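You operate a simulated robot arm through the tools that you are given. There is no shell and no other tool. Be economical: measure what you need, move in short steps, check, and stop when the job is done.

Carry out the task below with a simulated robot arm. There is one attempt and no reset: what you move stays moved.

## Task
Wind the hose back till the reel gauge shows 0.
Fine: tension knob to firm and brake lever up first; after it brake and clamp levers down, tension knob back to slack. Where these are worked on the way, their far stop is far enough and under half their travel is too little: tension knob.

The check looks at the end state, three seconds after you hand in, the way a careful person would. Anything else that was tipped, shoved, dropped, spilled or broken makes it a failure.

## Robot
A 6-joint arm with a two-finger parallel gripper, fixed in place. Base frame: the origin is at the foot of the arm, x ahead of it, y to its left, z up. Lengths are in m, angles in degrees, forces in N, time in s.
With the tool pointing down near the work surface it reaches from about 0.1 to 0.64 m from the base axis. Its first joint turns from -166.0 to 166.0 degrees. Payload 4.1 kg.
The tool frame sits at the grasp point between the pads (the TCP): z along the fingers, y along the line on which they close. The tips reach 0.023 m beyond it. Largest opening 0.094 m; finger width 0.038, thickness 0.01; the body of the gripper, 0.054 by 0.096 m, starts 0.039 m behind the TCP.
Orientation is that of the tool frame in the base frame, as [roll, pitch, yaw] about the fixed x, y, z axes, in that order (R = Rz(yaw) Ry(pitch) Rx(roll)). With the fingers straight down and closing along the base's y, the tool's x points along the base's -x, its y along +y and its z along -z.

## Interface
- The arm moves only by the tool apply_moves. Its argument "plan" is a list of rows, each a list of 7 numbers: the shift along the tool's x, y, z in m, then the turn, a rotation vector about the tool's x, y, z in degrees, then the opening, from 0 (shut) to 1 (fully open). In form: [[tx, ty, tz, rx, ry, rz, grip], ...]. A call has 1 to 10 rows; each row is the pose to reach, as a shift and turn from the pose commanded when the call began, along the tool's axes at that moment. Each row takes 0.2 s and may step no farther than 0.05 m and 8.6 degrees from the row before; otherwise, or with a gripper value out of range, the whole call is refused. Where a pose cannot be reached the arm comes as near as it can. A force on the tool above 60 N (or 10 N above the force at the start of the call, whichever is more), or a blocked arm, ends the call early, and 0.2 s more pass. Each finger travels about 0.045 m/s and halts on what it meets, pressing with about 28 N; the grip force reading is that of the motor and also rises with nothing between the fingers. The clock runs only during rows and for 0.2 s after the last one: add rows that repeat a pose to give the fingers time. The reply holds the time, the measured pose of the TCP, the force on the tool along the base axes, the opening and the grip force, in the units named above and with some noise, with the torque about the TCP (base axes, N m) and any sound that the robot's microphone picked up.
- Cameras (640 x 400 px; columns grow to the right, rows downward): "scene" is fixed at [0.2184, -0.6499, 1.3116]; the picture's right is [0.97, -0.26, 0.00], its down [-0.07, -0.25, -0.96] and it looks along [0.25, 0.93, -0.26] (base axes); focal length 301 px, centre (320, 200). "wrist" rides on the gripper at [0.086, 0.016, -0.075] in the tool frame; the picture's right is [-0.18, 0.98, 0.00], its down [-0.58, -0.11, -0.81] and it looks along [-0.79, -0.15, 0.59] (tool axes); focal length 243 px, centre (320, 200). There is no depth. A picture from a camera that has moved, and an enlarged one, comes with that camera's place and axes in the base frame and with its lens.
- snapshot(camera): a new picture of that camera. It takes no simulated time.
- slide_trunk(by): slides the trunk up (or, below 0, down) by that many m; the arm rides with it, the base frame stays. It gives what a move gives, with no picture.
- zoom(camera, box): a new picture of the part [left, top, right, bottom] of that camera's present view, enlarged. It takes no simulated time.
- job_done(): hands the job in; it is judged then, once.

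Go step by step. Nothing tells you positions but the pictures and the camera data: compare them with the known pose of the tool, close in by small moves and look again before you grip or let go. The budget is 120 turns and 64 pictures, counting those below and the enlarged ones. Unless the task says otherwise, let go and move clear before handing in.

The tools are called after "Call:" as name(argument=value, ...) on one line, values as JSON. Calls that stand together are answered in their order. apply_moves: Moves the arm, as the interface text tells. Its arguments: {"type":"object","properties":{"plan":{"type":"array"}},"required":["plan"]} The other tools are called the same way: slide_trunk (by) slides the trunk up or down; snapshot (camera) takes a picture; zoom (camera, box) takes an enlarged picture of a part of a camera's view; job_done () hands the job in.

At the start:

```text
time_s: 0.0
tcp_pos: [0.2661, 0.2569, 1.3489]
tcp_rot: [-180.0, 0.0, 180.0]
force: [-0.4, -0.2, 0.5]
wrist_torque: [-0.01, -0.05, -0.01]
grip_width: 0.094
grasp_force: 0.1
trunk travel left (down, up): [-0.525, 0.065]
```

scene: 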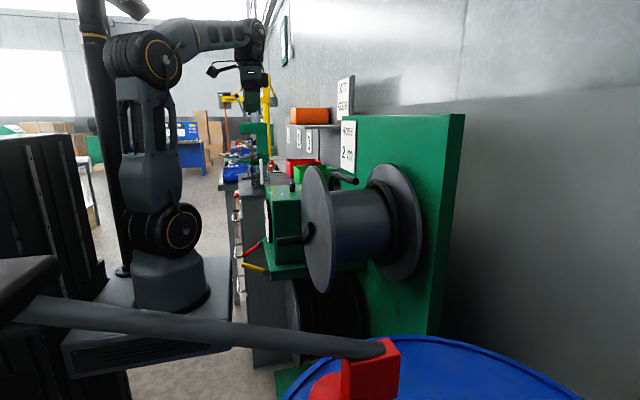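
wrist: 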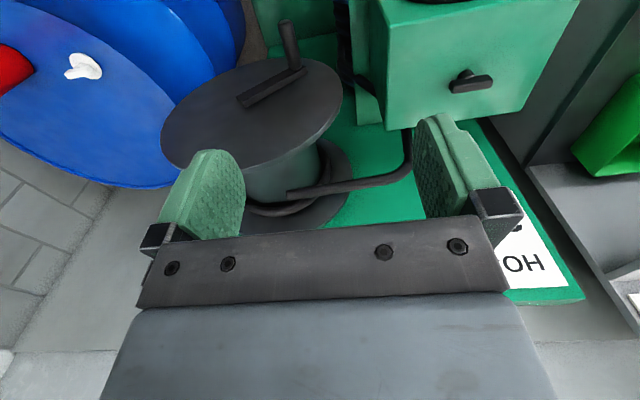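

I see a reel with a crank, a green control box with a knob and levers, on a green panel ahead of the arm. I'll zoom into the reel and box for detail first.

Call:
zoom(camera="scene", box=[220, 140, 380, 300])

Call:
zoom(camera="wrist", box=[160, 0, 580, 262])

```text
2.50 times, centred on (300, 220) of scene
camera zoom: at [0.2184, -0.6499, 1.3116], right [0.97, -0.26, 0.0], down [-0.07, -0.25, -0.96], along [0.25, 0.93, -0.26], focal length 753 px, centre (370, 150)
```

zoom: 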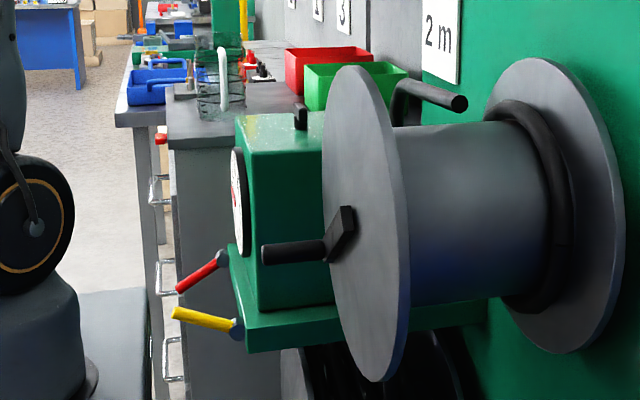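

```text
1.52 times, centred on (370, 131) of wrist
camera zoom: at [0.1797, 0.2733, 1.4223], right [0.18, 0.98, 0.0], down [0.58, -0.11, 0.81], along [0.79, -0.15, -0.59], focal length 370 px, centre (244, 305)
```

zoom: 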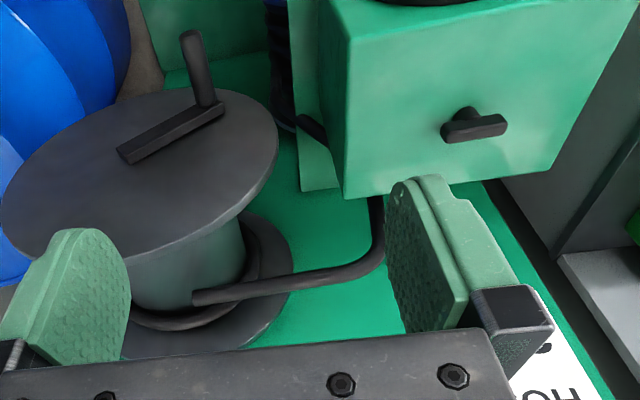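

The knob sits near (0.41, 0.46, 1.06), the crank hub near (0.40, 0.11, 1.02) and its handle near (0.32, 0.19, 0.96). I'll back off and lower to look at the front of the box (gauge, levers, labels).

Call:
apply_moves(plan=[[0.04, 0.02, 0, 0, 0, 0, 1], [0.08, 0.04, 0, 0, 0, 0, 1], [0.1, 0.06, 0.04, 0, 0, 0, 1], [0.12, 0.08, 0.08, 0, 0, 0, 1], [0.12, 0.08, 0.08, 0, 0, 0, 1]])

Call:
slide_trunk(by=-0.12)

Call:
snapshot(camera="wrist")

Call:
snapshot(camera="scene")

```text
time_s: 1.2
tcp_pos: [0.1449, 0.3344, 1.2665]
tcp_rot: [-180.0, 0.0, 180.0]
force: [0.0, -1.0, -0.3]
wrist_torque: [-0.01, -0.01, 0.03]
grip_width: 0.094
grasp_force: 0.0
trunk travel left (down, up): [-0.525, 0.065]
```

```text
time_s: 2.7
tcp_pos: [0.144, 0.3337, 1.146]
tcp_rot: [-180.0, 0.0, -180.0]
force: [-0.6, 0.6, 0.3]
wrist_torque: [0.01, 0.0, -0.01]
grip_width: 0.094
grasp_force: 0.1
trunk travel left (down, up): [-0.405, 0.185]
```

```text
59 pictures are left
camera wrist: at [0.058, 0.3506, 1.2202], right [0.18, 0.98, 0.0], down [0.58, -0.11, 0.81], along [0.79, -0.15, -0.59], focal length 243 px, centre (320, 200)
```

wrist: 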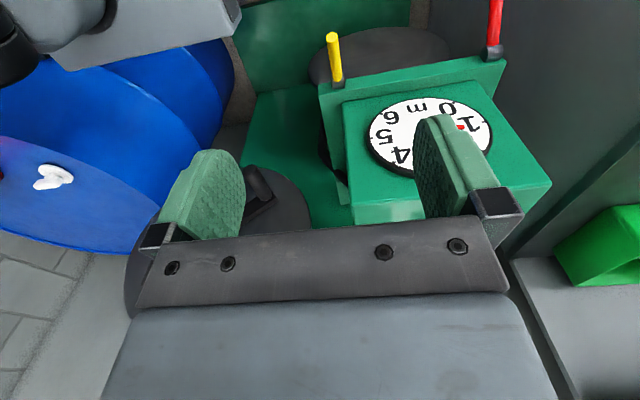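

```text
58 pictures are left
```

scene: 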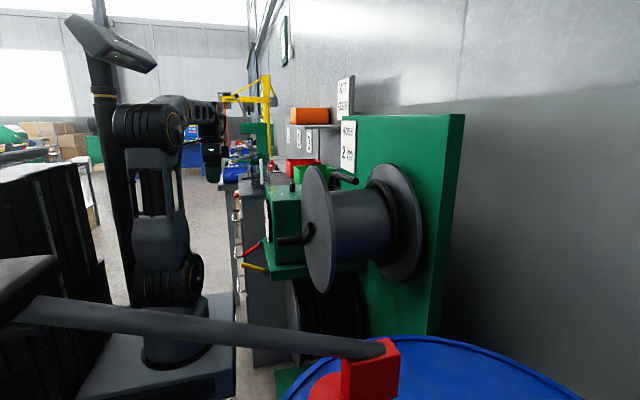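

The gauge is partly hidden by a finger. I'll shift to +y and lower further to read the gauge and look for lever labels.

Call:
apply_moves(plan=[[0, 0.04, 0, 0, 0, 0, 1], [0, 0.08, 0, 0, 0, 0, 1], [0, 0.1, 0.0, 0, 0, 0, 1]])

Call:
slide_trunk(by=-0.1)

Call:
snapshot(camera="wrist")

```text
time_s: 3.5
tcp_pos: [0.1436, 0.4334, 1.1449]
tcp_rot: [-179.9, 0.0, -179.9]
force: [0.0, -0.2, -0.1]
wrist_torque: [0.0, -0.01, 0.0]
grip_width: 0.0941
grasp_force: 0.0
trunk travel left (down, up): [-0.405, 0.185]
```

```text
time_s: 4.8
tcp_pos: [0.1426, 0.433, 1.045]
tcp_rot: [180.0, 0.0, -180.0]
force: [-0.2, 0.2, 0.4]
wrist_torque: [-0.01, 0.0, 0.0]
grip_width: 0.0939
grasp_force: 0.1
trunk travel left (down, up): [-0.305, 0.285]
```

```text
57 pictures are left
camera wrist: at [0.0565, 0.4498, 1.1189], right [0.18, 0.98, 0.0], down [0.58, -0.11, 0.81], along [0.79, -0.15, -0.59], focal length 243 px, centre (320, 200)
```

wrist: 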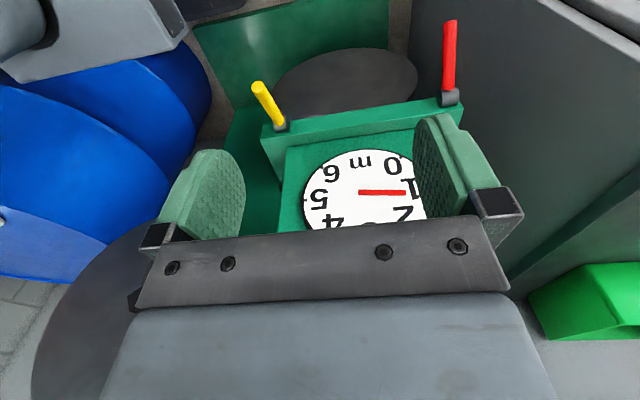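

The gauge reads about 1 m. I'll zoom in on it and on the levers for labels.

Call:
zoom(camera="wrist", box=[220, 10, 500, 240])

Call:
zoom(camera="scene", box=[230, 180, 330, 280])

Call:
zoom(camera="scene", box=[280, 70, 380, 190])

```text
1.74 times, centred on (360, 125) of wrist
camera zoom: at [0.0565, 0.4498, 1.1189], right [0.18, 0.98, 0.0], down [0.58, -0.11, 0.81], along [0.79, -0.15, -0.59], focal length 422 px, centre (250, 330)
```

zoom: 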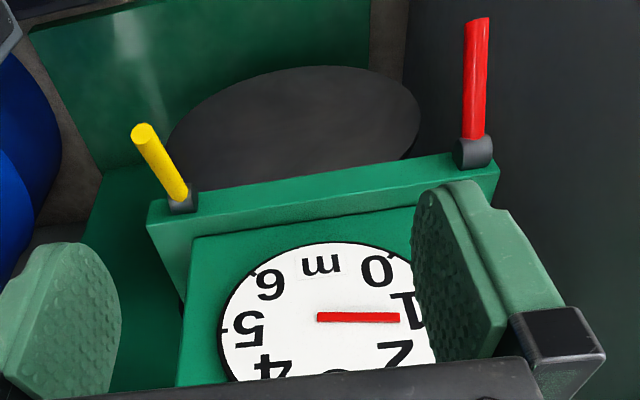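

```text
4.00 times, centred on (280, 230) of scene
camera zoom: at [0.2184, -0.6499, 1.3116], right [0.97, -0.26, 0.0], down [-0.07, -0.25, -0.96], along [0.25, 0.93, -0.26], focal length 1206 px, centre (480, 80)
```

zoom: 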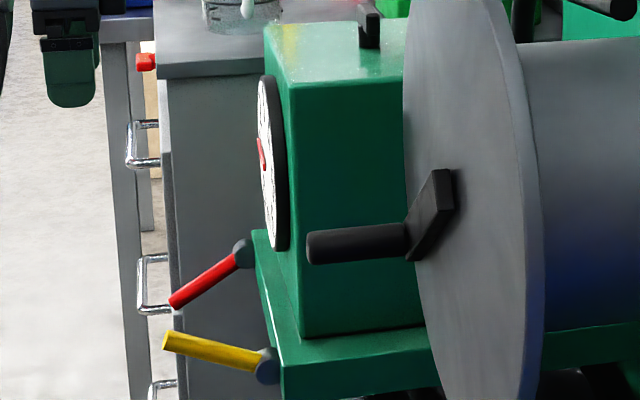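

```text
3.33 times, centred on (330, 130) of scene
camera zoom: at [0.2184, -0.6499, 1.3116], right [0.97, -0.26, 0.0], down [-0.07, -0.25, -0.96], along [0.25, 0.93, -0.26], focal length 1005 px, centre (287, 433)
```

zoom: 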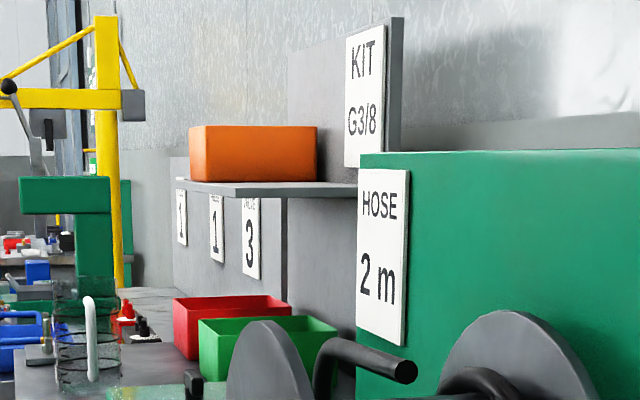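

Gauge reads 1.0 m. Red lever (pivot ≈(0.28, 0.60, 0.79)) points down, so I take it as the brake; yellow (pivot ≈(0.29, 0.34, 0.79)) points up, so I take it as the clamp. Next I rise and go over the tension knob.

Call:
slide_trunk(by=0.18)

Call:
apply_moves(plan=[[-0.045, 0.005, 0, 0, 0, 0, 1], [-0.09, 0.01, 0, 0, 0, 0, 1], [-0.135, 0.015, 0, 0, 0, 0, 1], [-0.18, 0.02, 0, 0, 0, 0, 1], [-0.22, 0.025, 0, 0, 0, 0, 1], [-0.22, 0.025, 0, 0, 0, 0, 1]])

Call:
snapshot(camera="wrist")

```text
time_s: 6.8
tcp_pos: [0.1436, 0.433, 1.2249]
tcp_rot: [-180.0, 0.0, 180.0]
force: [0.3, 0.4, -0.4]
wrist_torque: [0.01, -0.02, 0.01]
grip_width: 0.094
grasp_force: 0.0
trunk travel left (down, up): [-0.485, 0.105]
```

```text
time_s: 8.2
tcp_pos: [0.3625, 0.4585, 1.2222]
tcp_rot: [179.9, 0.0, 180.0]
force: [-0.1, 0.6, -0.8]
wrist_torque: [0.03, 0.02, -0.01]
grip_width: 0.0939
grasp_force: 0.0
trunk travel left (down, up): [-0.485, 0.105]
```

```text
53 pictures are left
camera wrist: at [0.2762, 0.4748, 1.2963], right [0.18, 0.98, 0.0], down [0.58, -0.11, 0.81], along [0.79, -0.15, -0.59], focal length 243 px, centre (320, 200)
```

wrist: 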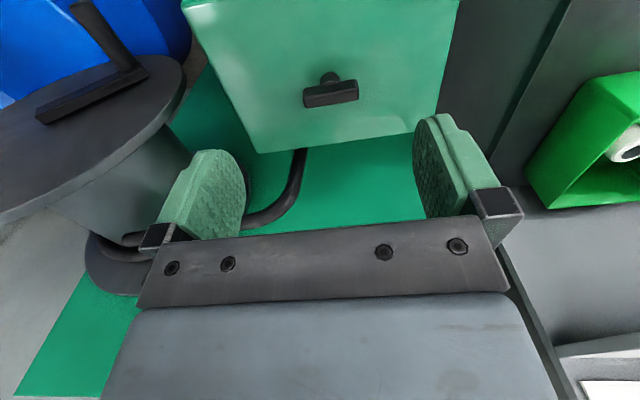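

The knob's bar lies along y, centred near (0.412, 0.461), top ≈1.07. I'll turn the gripper 90° to straddle it and move above it.

Call:
apply_moves(plan=[[-0.01, 0, 0, 0, 0, -8.5, 1], [-0.02, 0, 0, 0, 0, -17, 1], [-0.03, 0, 0, 0, 0, -25.5, 1], [-0.04, 0, 0, 0, 0, -34, 1], [-0.05, 0.002, 0, 0, 0, -42.5, 1], [-0.05, 0.002, 0, 0, 0, -51, 1], [-0.05, 0.002, 0, 0, 0, -59.5, 1], [-0.05, 0.002, 0, 0, 0, -68, 1], [-0.05, 0.002, 0, 0, 0, -76.5, 1], [-0.05, 0.002, 0, 0, 0, -85, 1]])

Call:
apply_moves(plan=[[0, 0, 0.04, 0, 0, -5, 1], [0, 0, 0.08, 0, 0, -5, 1], [0, 0, 0.08, 0, 0, -5, 1]])

Call:
snapshot(camera="wrist")

Call:
zoom(camera="scene", box=[210, 120, 350, 230])

```text
time_s: 10.4
tcp_pos: [0.3993, 0.4448, 1.2134]
tcp_rot: [-180.0, 0.0, -94.8]
force: [-0.7, 0.0, 0.1]
wrist_torque: [0.0, -0.01, 0.0]
grip_width: 0.0937
grasp_force: 0.1
out of reach, approached as far as the arm can: row 2, 3, 4, 5, 6, 7, 8, 9, 10
trunk travel left (down, up): [-0.485, 0.105]
```

```text
time_s: 11.2
tcp_pos: [0.4017, 0.4461, 1.1319]
tcp_rot: [180.0, 0.0, -90.0]
force: [0.3, -0.1, -0.4]
wrist_torque: [0.03, 0.05, 0.0]
grip_width: 0.0939
grasp_force: 0.0
trunk travel left (down, up): [-0.485, 0.105]
```

```text
52 pictures are left
camera wrist: at [0.3848, 0.3594, 1.2055], right [-0.98, 0.18, 0.0], down [0.11, 0.58, 0.81], along [0.15, 0.79, -0.59], focal length 243 px, centre (320, 200)
```

wrist: 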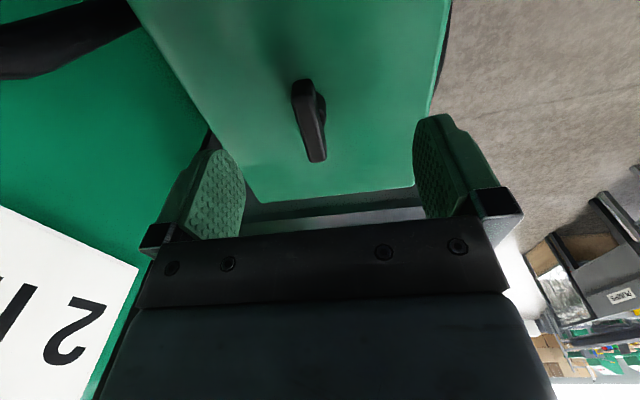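

```text
3.64 times, centred on (280, 175) of scene
camera zoom: at [0.2184, -0.6499, 1.3116], right [0.97, -0.26, 0.0], down [-0.07, -0.25, -0.96], along [0.25, 0.93, -0.26], focal length 1096 px, centre (466, 291)
```

zoom: 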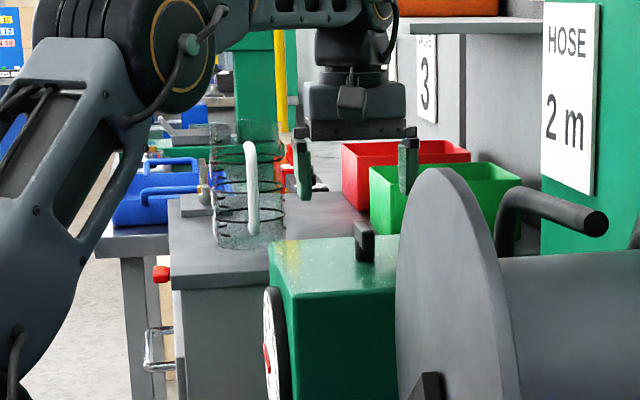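

The bar is centred near (0.410, 0.459) with its top around 1.07. I'll line up and descend around it.

Call:
apply_moves(plan=[[-0.013, -0.008, 0.02, 0, 0, 0, 1], [-0.013, -0.008, 0.04, 0, 0, 0, 1], [-0.013, -0.008, 0.058, 0, 0, 0, 1], [-0.013, -0.008, 0.058, 0, 0, 0, 1]])

Call:
snapshot(camera="wrist")

Call:
zoom(camera="scene", box=[250, 130, 350, 210])

```text
time_s: 12.2
tcp_pos: [0.4086, 0.4565, 1.0736]
tcp_rot: [180.0, 0.1, -89.9]
force: [0.4, -0.3, 0.0]
wrist_torque: [0.01, -0.01, -0.01]
grip_width: 0.0938
grasp_force: 0.2
trunk travel left (down, up): [-0.485, 0.105]
```

```text
50 pictures are left
camera wrist: at [0.3931, 0.3711, 1.1472], right [-0.98, 0.18, 0.0], down [0.11, 0.58, 0.81], along [0.15, 0.79, -0.59], focal length 243 px, centre (320, 200)
```

wrist: 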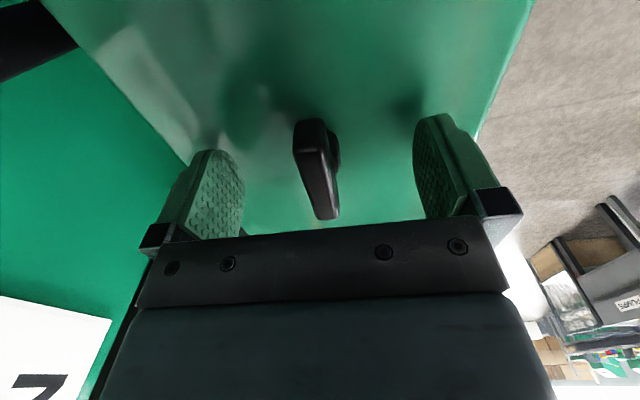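

```text
5.00 times, centred on (300, 170) of scene
camera zoom: at [0.2184, -0.6499, 1.3116], right [0.97, -0.26, 0.0], down [-0.07, -0.25, -0.96], along [0.25, 0.93, -0.26], focal length 1507 px, centre (420, 350)
```

zoom: 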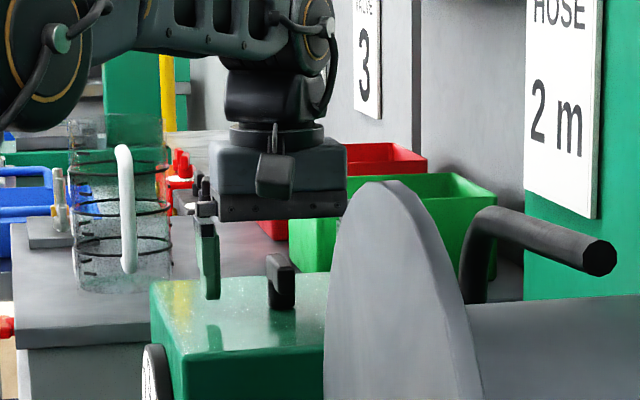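

The bar sits centred between the fingers. I'll lower slightly and close.

Call:
apply_moves(plan=[[-0.002, 0, 0.009, 0, 0, 0, 1], [-0.002, 0, 0.009, 0, 0, 0, 0.5], [-0.002, 0, 0.009, 0, 0, 0, 0.1], [-0.002, 0, 0.009, 0, 0, 0, 0], [-0.002, 0, 0.009, 0, 0, 0, 0], [-0.002, 0, 0.009, 0, 0, 0, 0], [-0.002, 0, 0.009, 0, 0, 0, 0], [-0.002, 0, 0.009, 0, 0, 0, 0]])

```text
time_s: 14.0
tcp_pos: [0.4093, 0.4593, 1.0651]
tcp_rot: [179.9, 0.1, -90.0]
force: [8.3, 2.7, 2.0]
wrist_torque: [0.12, 0.07, -0.04]
grip_width: 0.0138
grasp_force: 44.6
trunk travel left (down, up): [-0.485, 0.105]
```

Gripped (14 mm bar). I'll try a turn clockwise as seen from above.

Call:
apply_moves(plan=[[0, -0.001, 0, 0, 0, 8, 0], [0, -0.001, 0, 0, 0, 16, 0], [0, -0.001, 0, 0, 0, 24, 0]])

```text
time_s: 14.8
tcp_pos: [0.4089, 0.4584, 1.0643]
tcp_rot: [179.9, -0.1, -114.1]
force: [-3.3, -6.3, -6.5]
wrist_torque: [1.24, -0.67, 0.01]
grip_width: 0.0141
grasp_force: 45.1
trunk travel left (down, up): [-0.485, 0.105]
```

It turns with little resistance. Continuing clockwise.

Call:
apply_moves(plan=[[0, 0, 0, 0, 0, 8.5, 0], [0, 0, 0, 0, 0, 17, 0], [0, 0, 0, 0, 0, 25.5, 0], [0, 0, 0, 0, 0, 34, 0], [0, 0, 0, 0, 0, 42.5, 0]])

Call:
snapshot(camera="wrist")

```text
time_s: 16.0
tcp_pos: [0.4078, 0.4589, 1.0653]
tcp_rot: [-180.0, -0.1, -156.6]
force: [-11.3, -8.1, -12.0]
wrist_torque: [0.29, 0.31, 0.0]
grip_width: 0.0136
grasp_force: 44.9
trunk travel left (down, up): [-0.485, 0.105]
```

```text
48 pictures are left
camera wrist: at [0.3227, 0.4407, 1.1388], right [-0.22, 0.98, 0.0], down [0.58, 0.13, 0.81], along [0.79, 0.18, -0.59], focal length 243 px, centre (320, 200)
```

wrist: 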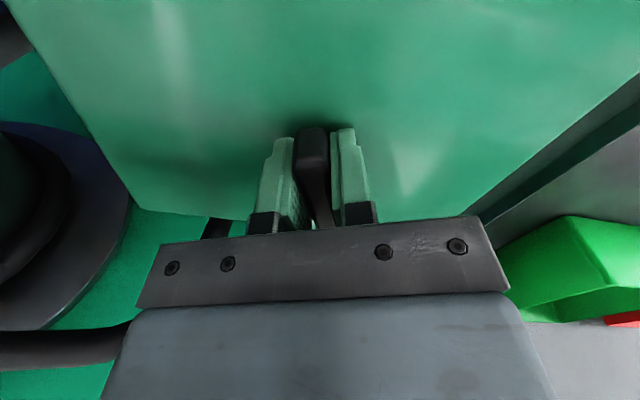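

The knob follows (about 66° so far). Continuing clockwise in search of the stop.

Call:
apply_moves(plan=[[0.002, 0, 0, 0, 0, 8.5, 0], [0.002, 0, 0, 0, 0, 17, 0], [0.002, 0, 0, 0, 0, 25.5, 0], [0.002, 0, 0, 0, 0, 34, 0], [0.002, 0, 0, 0, 0, 42.5, 0]])

Call:
snapshot(camera="wrist")

```text
time_s: 17.2
tcp_pos: [0.4079, 0.4606, 1.0655]
tcp_rot: [179.9, -0.1, 160.8]
force: [0.3, 12.5, -4.8]
wrist_torque: [0.11, 1.3, 0.0]
grip_width: 0.0139
grasp_force: 44.5
trunk travel left (down, up): [-0.485, 0.105]
```

```text
47 pictures are left
camera wrist: at [0.3319, 0.5048, 1.1387], right [0.5, 0.87, 0.0], down [0.51, -0.29, 0.81], along [0.7, -0.4, -0.59], focal length 243 px, centre (320, 200)
```

wrist: 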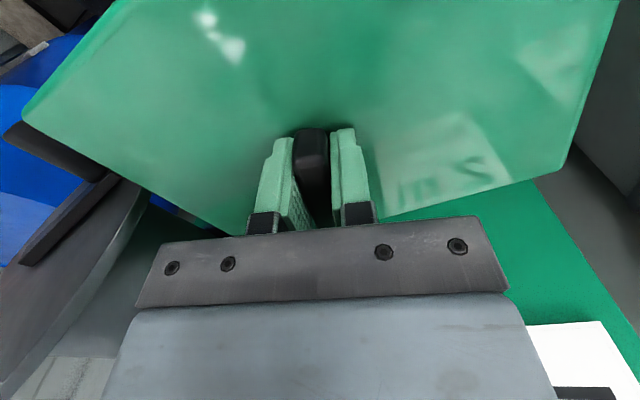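

Now about 109° turned and still free. Continuing.

Call:
apply_moves(plan=[[0, 0, 0, 0, 0, 8.5, 0], [0, 0, 0, 0, 0, 17, 0], [0, 0, 0, 0, 0, 25.5, 0], [0, 0, 0, 0, 0, 34, 0], [0, 0, 0, 0, 0, 42.5, 0], [0, 0, 0, 0, 0, 51, 0]])

Call:
snapshot(camera="wrist")

```text
time_s: 18.6
tcp_pos: [0.409, 0.4619, 1.0648]
tcp_rot: [179.7, 0.0, 109.9]
force: [13.7, 32.9, 11.0]
wrist_torque: [-1.4, 0.37, 0.06]
grip_width: 0.0141
grasp_force: 45.5
trunk travel left (down, up): [-0.485, 0.105]
```

```text
46 pictures are left
camera wrist: at [0.3951, 0.5492, 1.1387], right [0.99, 0.16, 0.0], down [0.09, -0.58, 0.81], along [0.13, -0.8, -0.59], focal length 243 px, centre (320, 200)
```

wrist: 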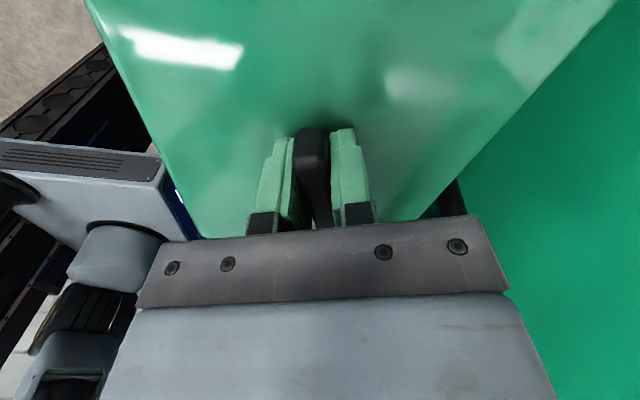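

About 160° turned; some sideways load has built up, so I'll relieve it and continue.

Call:
apply_moves(plan=[[0.003, 0, 0, 0, 0, 4, 0], [0.003, 0, 0, 0, 0, 12, 0], [0.003, 0, 0, 0, 0, 20, 0]])

```text
time_s: 19.4
tcp_pos: [0.4113, 0.4622, 1.065]
tcp_rot: [-179.9, 0.0, 89.8]
force: [22.5, 19.5, 15.8]
wrist_torque: [-1.09, 0.52, 0.17]
grip_width: 0.0138
grasp_force: 45.2
trunk travel left (down, up): [-0.485, 0.105]
```

Now 180° turned, with a hint of counter-torque. A bit further to test for the stop.

Call:
apply_moves(plan=[[0.001, 0.002, 0, 0, 0, 6, 0], [0.001, 0.002, 0, 0, 0, 12, 0]])

Call:
snapshot(camera="wrist")

```text
time_s: 20.0
tcp_pos: [0.4099, 0.4612, 1.0655]
tcp_rot: [-179.9, 0.1, 78.2]
force: [16.1, 4.1, 10.9]
wrist_torque: [0.56, -0.09, 2.49]
grip_width: 0.0204
grasp_force: 45.0
trunk travel left (down, up): [-0.485, 0.105]
```

```text
45 pictures are left
camera wrist: at [0.444, 0.5436, 1.1389], right [0.92, -0.38, 0.0], down [-0.23, -0.55, 0.81], along [-0.31, -0.75, -0.59], focal length 243 px, centre (320, 200)
```

wrist: 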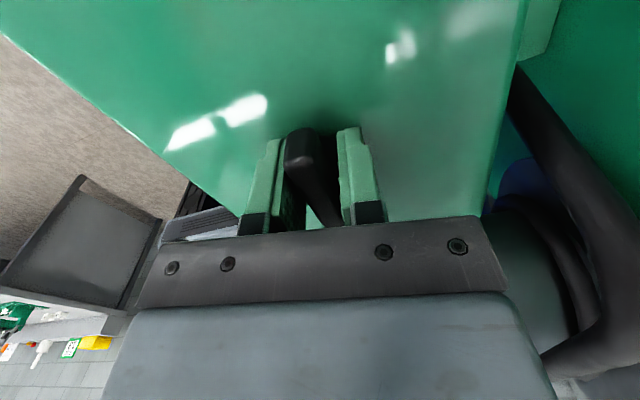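

The far stop is at 180° (torque rose to 2.5 and the bar began to wedge). I'll ease back to align, open and rise clear.

Call:
apply_moves(plan=[[0, 0, 0, 0, 0, -6, 0], [0, 0, 0, 0, 0, -12, 0], [0, 0, 0, 0, 0, -12, 0.5], [0, 0, 0, 0, 0, -12, 1], [0, 0, 0, 0, 0, -12, 1], [0, 0, 0, 0, 0, -12, 1], [0, 0, -0.04, 0, 0, -12, 1], [0, 0, -0.08, 0, 0, -12, 1], [0, 0, -0.12, 0, 0, -12, 1]])

Call:
snapshot(camera="wrist")

```text
time_s: 22.0
tcp_pos: [0.4117, 0.4617, 1.1786]
tcp_rot: [-179.9, 0.1, 90.0]
force: [0.5, -0.6, -1.0]
wrist_torque: [0.02, -0.03, 0.02]
grip_width: 0.0939
grasp_force: 0.0
out of reach, approached as far as the arm can: row 9
trunk travel left (down, up): [-0.485, 0.105]
```

```text
44 pictures are left
camera wrist: at [0.4279, 0.5487, 1.2523], right [0.98, -0.18, 0.0], down [-0.11, -0.58, 0.81], along [-0.15, -0.79, -0.59], focal length 243 px, centre (320, 200)
```

wrist: 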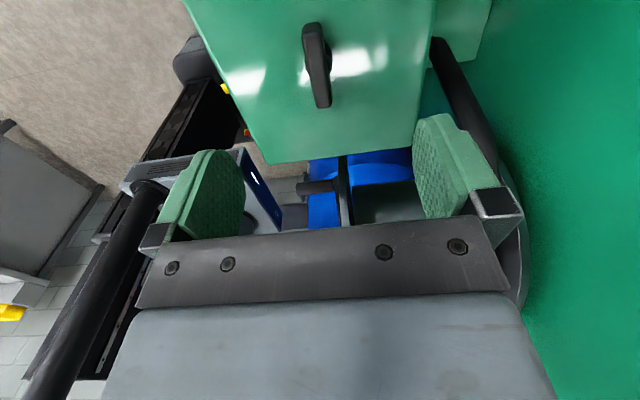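

The knob is at its far stop and holds. Now I turn the gripper back and retreat in front of the box, toward the red lever.

Call:
apply_moves(plan=[[0, -0.03, 0, 0, 0, -8.5, 1], [0, -0.06, 0, 0, 0, -17, 1], [0, -0.09, 0, 0, 0, -25.5, 1], [0, -0.12, 0, 0, 0, -34, 1], [0, -0.15, 0, 0, 0, -42.5, 1], [0, -0.18, 0, 0, 0, -51, 1], [0, -0.21, 0, 0, 0, -59.5, 1], [0, -0.22, 0, 0, 0, -68, 1], [0, -0.23, 0, 0, 0, -76.5, 1], [0, -0.23, 0, 0, 0, -85, 1]])

Call:
slide_trunk(by=-0.24)

Call:
snapshot(camera="wrist")

```text
time_s: 24.2
tcp_pos: [0.1782, 0.4618, 1.1811]
tcp_rot: [-179.9, 0.1, 175.1]
force: [0.0, 0.0, 0.2]
wrist_torque: [0.0, -0.01, -0.01]
grip_width: 0.094
grasp_force: 0.3
trunk travel left (down, up): [-0.485, 0.105]
```

```text
time_s: 26.7
tcp_pos: [0.1777, 0.4622, 0.9404]
tcp_rot: [-180.0, -0.1, 175.0]
force: [-1.1, 0.9, 1.3]
wrist_torque: [0.02, 0.0, -0.02]
grip_width: 0.094
grasp_force: 0.1
trunk travel left (down, up): [-0.245, 0.345]
```

```text
43 pictures are left
camera wrist: at [0.0936, 0.4862, 1.014], right [0.27, 0.96, 0.0], down [0.57, -0.16, 0.81], along [0.78, -0.22, -0.59], focal length 243 px, centre (320, 200)
```

wrist: 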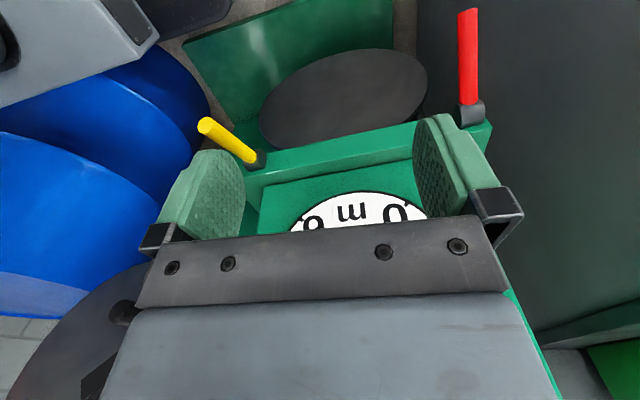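

The red lever is clear ahead at the upper right. I'll tilt the tool outwards by 35° and approach a point short of its outer half.

Call:
apply_moves(plan=[[-0.005, 0.02, 0.01, -7, 0, -1, 0.8], [-0.01, 0.04, 0.03, -14, 0, -2, 0.6], [-0.015, 0.06, 0.05, -21, 0, -3, 0.5], [-0.02, 0.08, 0.07, -28, 0, -4, 0.5], [-0.025, 0.095, 0.09, -35, 0, -5, 0.5], [-0.025, 0.095, 0.09, -35, 0, -5, 0.5]])

Call:
snapshot(camera="wrist")

Call:
zoom(camera="scene", box=[190, 170, 310, 290])

```text
time_s: 28.1
tcp_pos: [0.2118, 0.5554, 0.8488]
tcp_rot: [145.0, 1.6, 179.6]
force: [-0.2, -0.2, -0.7]
wrist_torque: [-0.01, 0.01, 0.03]
grip_width: 0.0467
grasp_force: 0.0
trunk travel left (down, up): [-0.245, 0.345]
```

```text
42 pictures are left
camera wrist: at [0.1237, 0.5271, 0.917], right [0.17, 0.8, 0.57], down [0.56, -0.56, 0.61], along [0.81, 0.21, -0.55], focal length 243 px, centre (320, 200)
```

wrist: 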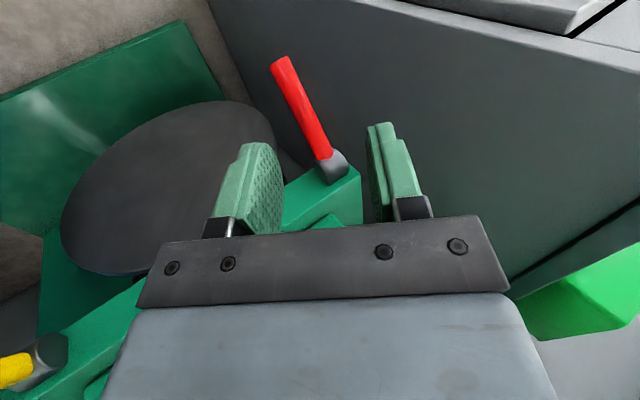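

```text
3.33 times, centred on (250, 230) of scene
camera zoom: at [0.2184, -0.6499, 1.3116], right [0.97, -0.26, 0.0], down [-0.07, -0.25, -0.96], along [0.25, 0.93, -0.26], focal length 1005 px, centre (553, 100)
```

zoom: 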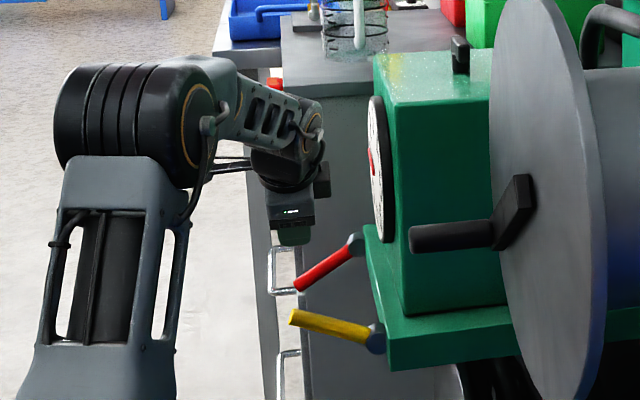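

The lever tip triangulates to (0.209, 0.598, 0.74). I'll align laterally with a narrower opening and close in along the tool axis partway.

Call:
apply_moves(plan=[[-0.005, -0.021, 0.0, 0, 0, 0, 0.45], [-0.01, -0.021, 0.03, 0, 0, 0, 0.42], [-0.01, -0.021, 0.06, 0, 0, 0, 0.42], [-0.01, -0.021, 0.06, 0, 0, 0, 0.42]])

Call:
snapshot(camera="wrist")

```text
time_s: 29.1
tcp_pos: [0.2231, 0.5715, 0.788]
tcp_rot: [145.1, 1.6, 179.8]
force: [-0.3, -0.1, -0.2]
wrist_torque: [0.03, -0.01, 0.01]
grip_width: 0.0396
grasp_force: 0.1
trunk travel left (down, up): [-0.245, 0.345]
```

```text
40 pictures are left
camera wrist: at [0.1328, 0.543, 0.8555], right [0.17, 0.8, 0.57], down [0.56, -0.55, 0.61], along [0.81, 0.21, -0.55], focal length 243 px, centre (320, 200)
```

wrist: 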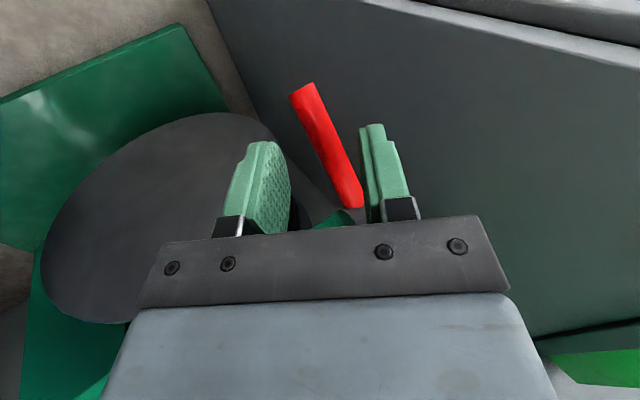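

The lever lies centred in the gap. I'll advance the last 4.9 cm and close on it.

Call:
apply_moves(plan=[[0.002, -0.001, 0.025, 0, 0, 0, 0.42], [0.002, -0.001, 0.048, 0, 0, 0, 0.42], [0.002, -0.001, 0.048, 0, 0, 0, 0.2], [0.002, -0.001, 0.048, 0, 0, 0, 0], [0.002, -0.001, 0.048, 0, 0, 0, 0], [0.002, -0.001, 0.048, 0, 0, 0, 0]])

Call:
snapshot(camera="wrist")

```text
time_s: 30.5
tcp_pos: [0.22, 0.5972, 0.748]
tcp_rot: [145.2, 1.5, 179.8]
force: [-4.5, -17.7, -6.3]
wrist_torque: [-1.14, 0.27, 1.97]
grip_width: 0.0269
grasp_force: 44.8
trunk travel left (down, up): [-0.245, 0.345]
```

```text
39 pictures are left
camera wrist: at [0.1325, 0.5686, 0.8158], right [0.17, 0.81, 0.56], down [0.56, -0.55, 0.62], along [0.81, 0.21, -0.55], focal length 243 px, centre (320, 200)
```

wrist: 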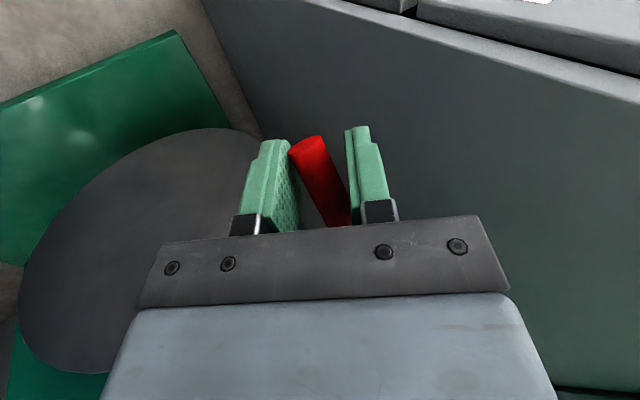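

Gripped skewed as expected. Now I lift along the arc about the lever pivot.

Call:
apply_moves(plan=[[0.004, 0.0045, -0.0065, 0, 0, 0, 0], [0.0076, 0.009, -0.0127, 0, 0, 0, 0], [0.0105, 0.0145, -0.0205, 0, 0, 0, 0], [0.0118, 0.0197, -0.0283, 0, 0, 0, 0], [0.0118, 0.0255, -0.0365, 0, 0, 0, 0], [0.011, 0.031, -0.0443, 0, 0, 0, 0]])

Call:
snapshot(camera="wrist")

```text
time_s: 31.9
tcp_pos: [0.2117, 0.5977, 0.7984]
tcp_rot: [145.7, 1.0, 179.6]
force: [1.9, -14.6, -27.6]
wrist_torque: [-0.16, 2.06, -0.64]
grip_width: 0.0203
grasp_force: 45.3
trunk travel left (down, up): [-0.245, 0.345]
```

```text
38 pictures are left
camera wrist: at [0.123, 0.569, 0.8656], right [0.18, 0.81, 0.56], down [0.57, -0.55, 0.62], along [0.81, 0.2, -0.56], focal length 243 px, centre (320, 200)
```

wrist: 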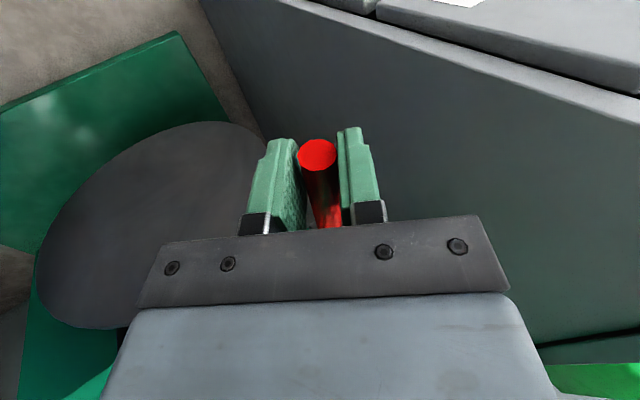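

The lever follows. Continuing up to its upper stop.

Call:
apply_moves(plan=[[-0.001, 0.005, -0.007, 0, 0, 0, 0], [-0.004, 0.011, -0.0155, 0, 0, 0, 0], [-0.008, 0.0155, -0.022, 0, 0, 0, 0], [-0.013, 0.0195, -0.028, 0, 0, 0, 0], [-0.018, 0.0225, -0.033, 0, 0, 0, 0]])

Call:
snapshot(camera="wrist")

Call:
zoom(camera="scene", box=[190, 170, 310, 290])

```text
time_s: 32.9
tcp_pos: [0.2126, 0.5953, 0.8198]
tcp_rot: [147.2, 0.5, -179.9]
force: [-17.9, 22.9, -14.2]
wrist_torque: [-0.34, 0.5, -0.98]
grip_width: 0.0238
grasp_force: 44.8
trunk travel left (down, up): [-0.245, 0.345]
stopped in row 4: the force on the tool passed its limit at 63 N (the readings are from after the stop); the commanded pose is now the measured one
```

```text
37 pictures are left
camera wrist: at [0.1258, 0.5695, 0.8892], right [0.18, 0.83, 0.53], down [0.58, -0.53, 0.62], along [0.8, 0.2, -0.57], focal length 243 px, centre (320, 200)
```

wrist: 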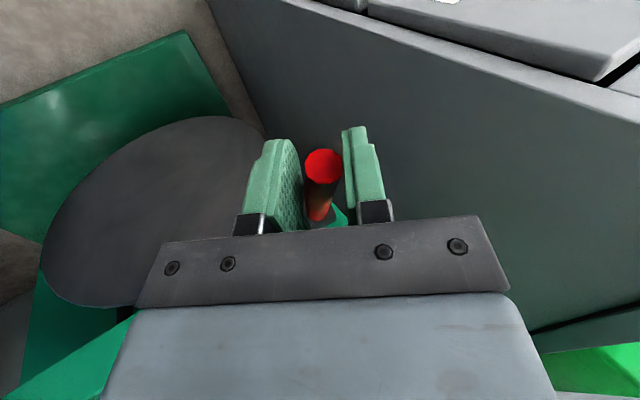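

```text
3.33 times, centred on (250, 230) of scene
camera zoom: at [0.2184, -0.6499, 1.3116], right [0.97, -0.26, 0.0], down [-0.07, -0.25, -0.96], along [0.25, 0.93, -0.26], focal length 1005 px, centre (553, 100)
```

zoom: 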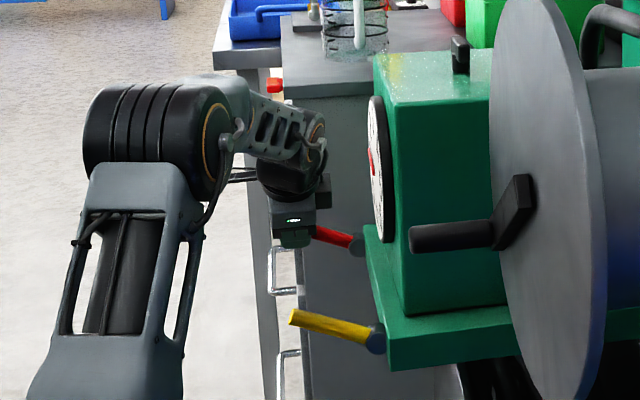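

The lever met its upper stop at the same tilt as the yellow one. I'll open and back out along the tool axis.

Call:
apply_moves(plan=[[0, 0, 0, 0, 0, 0, 0.3], [0, 0, 0, 0, 0, 0, 0.5], [0, 0, 0, 0, 0, 0, 0.5], [0, 0, -0.03, 0, 0, 0, 0.5], [0, 0, -0.06, 0, 0, 0, 0.5], [0, 0, -0.1, 0, 0, 0, 0.5], [0, 0, -0.1, 0, 0, 0, 0.5]])

Call:
snapshot(camera="wrist")

Call:
zoom(camera="scene", box=[190, 170, 310, 290])

```text
time_s: 34.5
tcp_pos: [0.215, 0.5387, 0.9059]
tcp_rot: [147.0, 0.7, -179.9]
force: [0.1, 0.4, -0.3]
wrist_torque: [-0.02, 0.02, -0.02]
grip_width: 0.0469
grasp_force: 0.0
trunk travel left (down, up): [-0.245, 0.345]
```

```text
35 pictures are left
camera wrist: at [0.1279, 0.512, 0.9756], right [0.18, 0.82, 0.54], down [0.57, -0.53, 0.62], along [0.8, 0.2, -0.57], focal length 243 px, centre (320, 200)
```

wrist: 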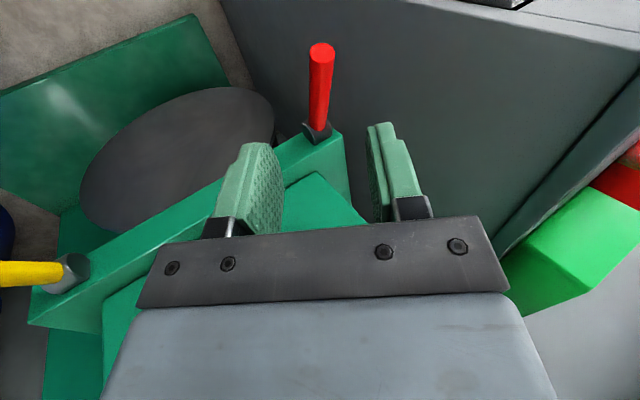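

```text
3.33 times, centred on (250, 230) of scene
camera zoom: at [0.2184, -0.6499, 1.3116], right [0.97, -0.26, 0.0], down [-0.07, -0.25, -0.96], along [0.25, 0.93, -0.26], focal length 1005 px, centre (553, 100)
```

zoom: 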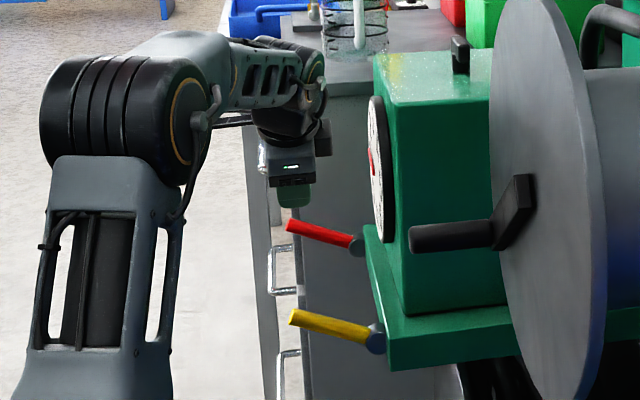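

Brake lever is up, parallel with the yellow one. Now I'll straighten the tool, retreat and go toward the crank handle near (0.335, 0.188, 0.96).

Call:
apply_moves(plan=[[0.015, -0.007, -0.03, 7, 0, 0, 0.7], [0.03, -0.014, -0.06, 14, 0, 0, 1], [0.045, -0.02, -0.09, 21, 0, 0, 1], [0.055, -0.025, -0.115, 28, 0, 0, 1], [0.06, -0.03, -0.138, 33, 0, 0, 1], [0.06, -0.03, -0.138, 33, 0, 0, 1]])

Call:
apply_moves(plan=[[0, -0.04, 0, 0, -7, 0, 1], [0, -0.08, 0, 0, -14, 0, 1], [0, -0.12, 0, 0, -21, 0, 1], [0, -0.16, 0, 0, -28, 0, 1], [0, -0.2, 0, 0, -35, 0, 1], [0, -0.24, 0, 0, -40, 0, 1], [0, -0.25, 0, 0, -40, 0, 1]])

Call:
snapshot(camera="wrist")

```text
time_s: 35.9
tcp_pos: [0.1546, 0.4386, 1.0062]
tcp_rot: [-180.0, 0.7, 180.0]
force: [-0.4, -0.2, 0.2]
wrist_torque: [-0.03, 0.01, -0.02]
grip_width: 0.0941
grasp_force: 0.1
trunk travel left (down, up): [-0.245, 0.345]
```

```text
time_s: 37.5
tcp_pos: [0.1545, 0.1899, 1.0032]
tcp_rot: [179.9, 40.8, 179.9]
force: [0.2, 0.1, 0.4]
wrist_torque: [0.01, 0.01, 0.01]
grip_width: 0.0942
grasp_force: 0.0
trunk travel left (down, up): [-0.245, 0.345]
```

```text
33 pictures are left
camera wrist: at [0.04, 0.2053, 1.0024], right [0.14, 0.98, 0.12], down [-0.09, -0.11, 0.99], along [0.99, -0.15, 0.07], focal length 243 px, centre (320, 200)
```

wrist: 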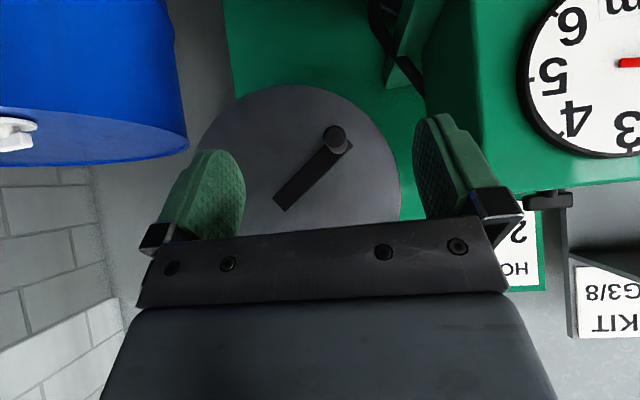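

The wrist camera now looks straight at the reel. I'll raise a bit to see the full disc and fix the hub position.

Call:
slide_trunk(by=0.12)

Call:
snapshot(camera="wrist")

```text
time_s: 39.0
tcp_pos: [0.1545, 0.1888, 1.1238]
tcp_rot: [179.9, 40.7, 179.9]
force: [-1.2, 0.0, -0.4]
wrist_torque: [-0.04, 0.02, 0.04]
grip_width: 0.0941
grasp_force: 0.0
trunk travel left (down, up): [-0.365, 0.225]
```

```text
32 pictures are left
camera wrist: at [0.0399, 0.2057, 1.1226], right [0.14, 0.98, 0.12], down [-0.09, -0.11, 0.99], along [0.99, -0.15, 0.07], focal length 243 px, centre (320, 200)
```

wrist: 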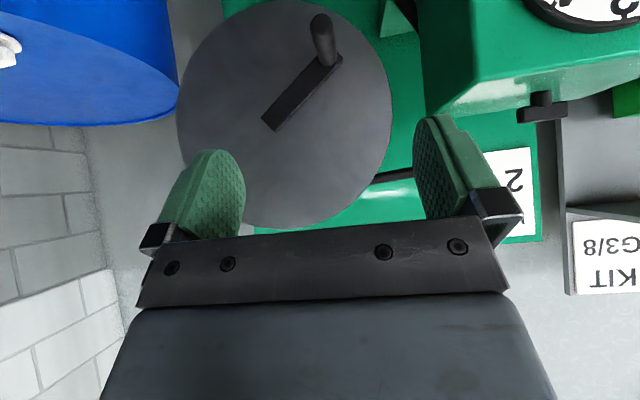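

Hub at about (y 0.113, z 1.015), handle at (0.189, 0.954), radius ≈0.098. I'll move to a standoff in line with the handle.

Call:
apply_moves(plan=[[-0.01, 0, 0.04, 0, 0, 0, 0.8], [-0.02, 0, 0.08, 0, 0, 0, 0.6], [-0.03, 0, 0.12, 0, 0, 0, 0.6], [-0.03, 0, 0.17, 0, 0, 0, 0.6], [-0.03, 0, 0.19, 0, 0, 0, 0.6], [-0.03, 0, 0.19, 0, 0, 0, 0.6]])

Call:
snapshot(camera="wrist")

```text
time_s: 40.4
tcp_pos: [0.3007, 0.1879, 0.9978]
tcp_rot: [-180.0, 40.7, 180.0]
force: [-0.5, 0.6, 1.0]
wrist_torque: [0.0, 0.01, -0.05]
grip_width: 0.0565
grasp_force: 0.0
trunk travel left (down, up): [-0.365, 0.225]
```

```text
31 pictures are left
camera wrist: at [0.1872, 0.2052, 0.9977], right [0.14, 0.98, 0.12], down [-0.09, -0.11, 0.99], along [0.99, -0.15, 0.07], focal length 243 px, centre (320, 200)
```

wrist: 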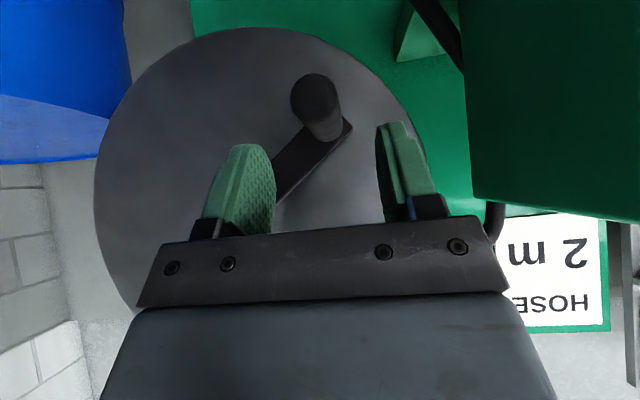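

The handle is aligned with the gap. Advance 5.8 cm and grip.

Call:
apply_moves(plan=[[0, 0.001, 0.03, 0, 0, 0, 0.6], [0, 0.001, 0.057, 0, 0, 0, 0.6], [0, 0.001, 0.057, 0, 0, 0, 0.3], [0, 0.001, 0.057, 0, 0, 0, 0], [0, 0.001, 0.057, 0, 0, 0, 0], [0, 0.001, 0.057, 0, 0, 0, 0]])

Call:
snapshot(camera="wrist")

```text
time_s: 41.8
tcp_pos: [0.3398, 0.1883, 0.9545]
tcp_rot: [180.0, 40.6, 179.7]
force: [0.0, -13.4, 4.2]
wrist_torque: [0.17, 0.06, 0.68]
grip_width: 0.0253
grasp_force: 44.9
trunk travel left (down, up): [-0.365, 0.225]
```

```text
30 pictures are left
camera wrist: at [0.2256, 0.2056, 0.9556], right [0.14, 0.98, 0.12], down [-0.09, -0.11, 0.99], along [0.99, -0.15, 0.07], focal length 243 px, centre (320, 200)
```

wrist: 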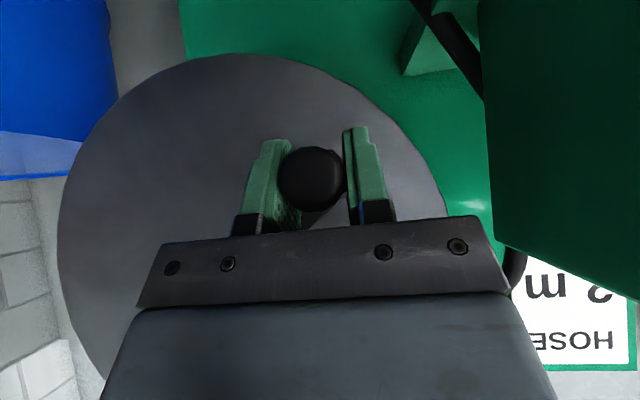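

Handle gripped. I'll test-turn about 36° clockwise (as seen from the front) and watch the gauge.

Call:
zoom(camera="scene", box=[250, 180, 300, 250])

Call:
apply_moves(plan=[[-0.0055, 0.0057, -0.0064, 0, 0, 0, 0], [-0.0111, 0.0109, -0.013, 0, 0, 0, 0], [-0.0172, 0.0148, -0.02, 0, 0, 0, 0], [-0.0234, 0.018, -0.0273, 0, 0, 0, 0], [-0.0364, 0.0211, -0.0424, 0, 0, 0, 0]])

Call:
zoom(camera="scene", box=[250, 180, 300, 250])

```text
5.71 times, centred on (275, 215) of scene
camera zoom: at [0.2184, -0.6499, 1.3116], right [0.97, -0.26, 0.0], down [-0.07, -0.25, -0.96], along [0.25, 0.93, -0.26], focal length 1722 px, centre (577, 114)
```

zoom: 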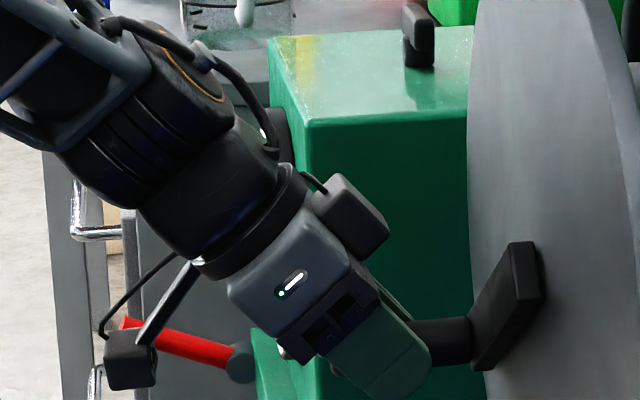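

```text
time_s: 43.0
tcp_pos: [0.3395, 0.2094, 1.0125]
tcp_rot: [179.8, 40.7, 179.9]
force: [8.8, -8.3, -6.3]
wrist_torque: [0.48, -0.31, 0.29]
grip_width: 0.0255
grasp_force: 45.2
trunk travel left (down, up): [-0.365, 0.225]
```

```text
5.71 times, centred on (275, 215) of scene
camera zoom: at [0.2184, -0.6499, 1.3116], right [0.97, -0.26, 0.0], down [-0.07, -0.25, -0.96], along [0.25, 0.93, -0.26], focal length 1722 px, centre (577, 114)
```

zoom: 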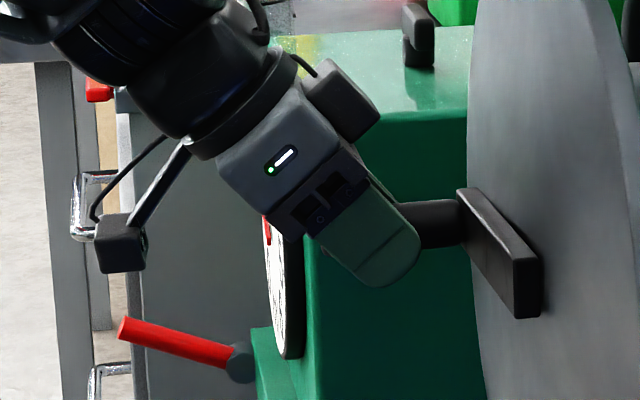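

The crank moves freely. I'll continue clockwise to the top, where the gauge should show below the gripper.

Call:
apply_moves(plan=[[-0.0109, -0.001, -0.0128, 0, 0, 0, 0], [-0.0215, -0.0049, -0.0251, 0, 0, 0, 0], [-0.0316, -0.0116, -0.0368, 0, 0, 0, 0], [-0.0408, -0.0209, -0.0475, 0, 0, 0, 0], [-0.0487, -0.0325, -0.0568, 0, 0, 0, 0], [-0.0552, -0.046, -0.0644, 0, 0, 0, 0], [-0.0601, -0.061, -0.0701, 0, 0, 0, 0], [-0.0632, -0.0772, -0.0737, 0, 0, 0, 0], [-0.0644, -0.0939, -0.0751, 0, 0, 0, 0]])

Call:
zoom(camera="scene", box=[250, 180, 300, 250])

Call:
snapshot(camera="wrist")

```text
time_s: 44.2
tcp_pos: [0.3398, 0.1896, 1.0887]
tcp_rot: [177.7, 41.8, 179.0]
force: [-3.3, 30.9, 25.9]
wrist_torque: [0.09, 0.93, -2.1]
grip_width: 0.0263
grasp_force: 45.4
trunk travel left (down, up): [-0.365, 0.225]
stopped in row 5: the force on the tool passed its limit at 62 N (the readings are from after the stop); the commanded pose is now the measured one
```

```text
5.71 times, centred on (275, 215) of scene
camera zoom: at [0.2184, -0.6499, 1.3116], right [0.97, -0.26, 0.0], down [-0.07, -0.25, -0.96], along [0.25, 0.93, -0.26], focal length 1722 px, centre (577, 114)
```

zoom: 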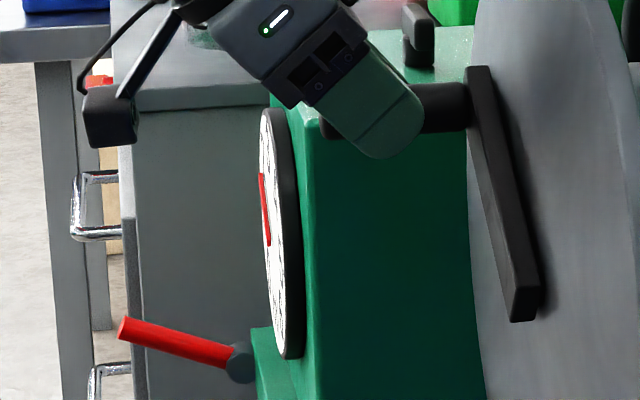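

```text
26 pictures are left
camera wrist: at [0.2248, 0.2062, 1.0859], right [0.13, 0.98, 0.15], down [-0.1, -0.14, 0.98], along [0.99, -0.14, 0.08], focal length 243 px, centre (320, 200)
```

wrist: 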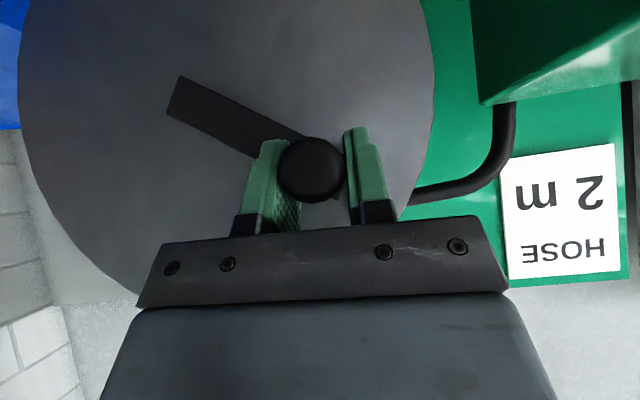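

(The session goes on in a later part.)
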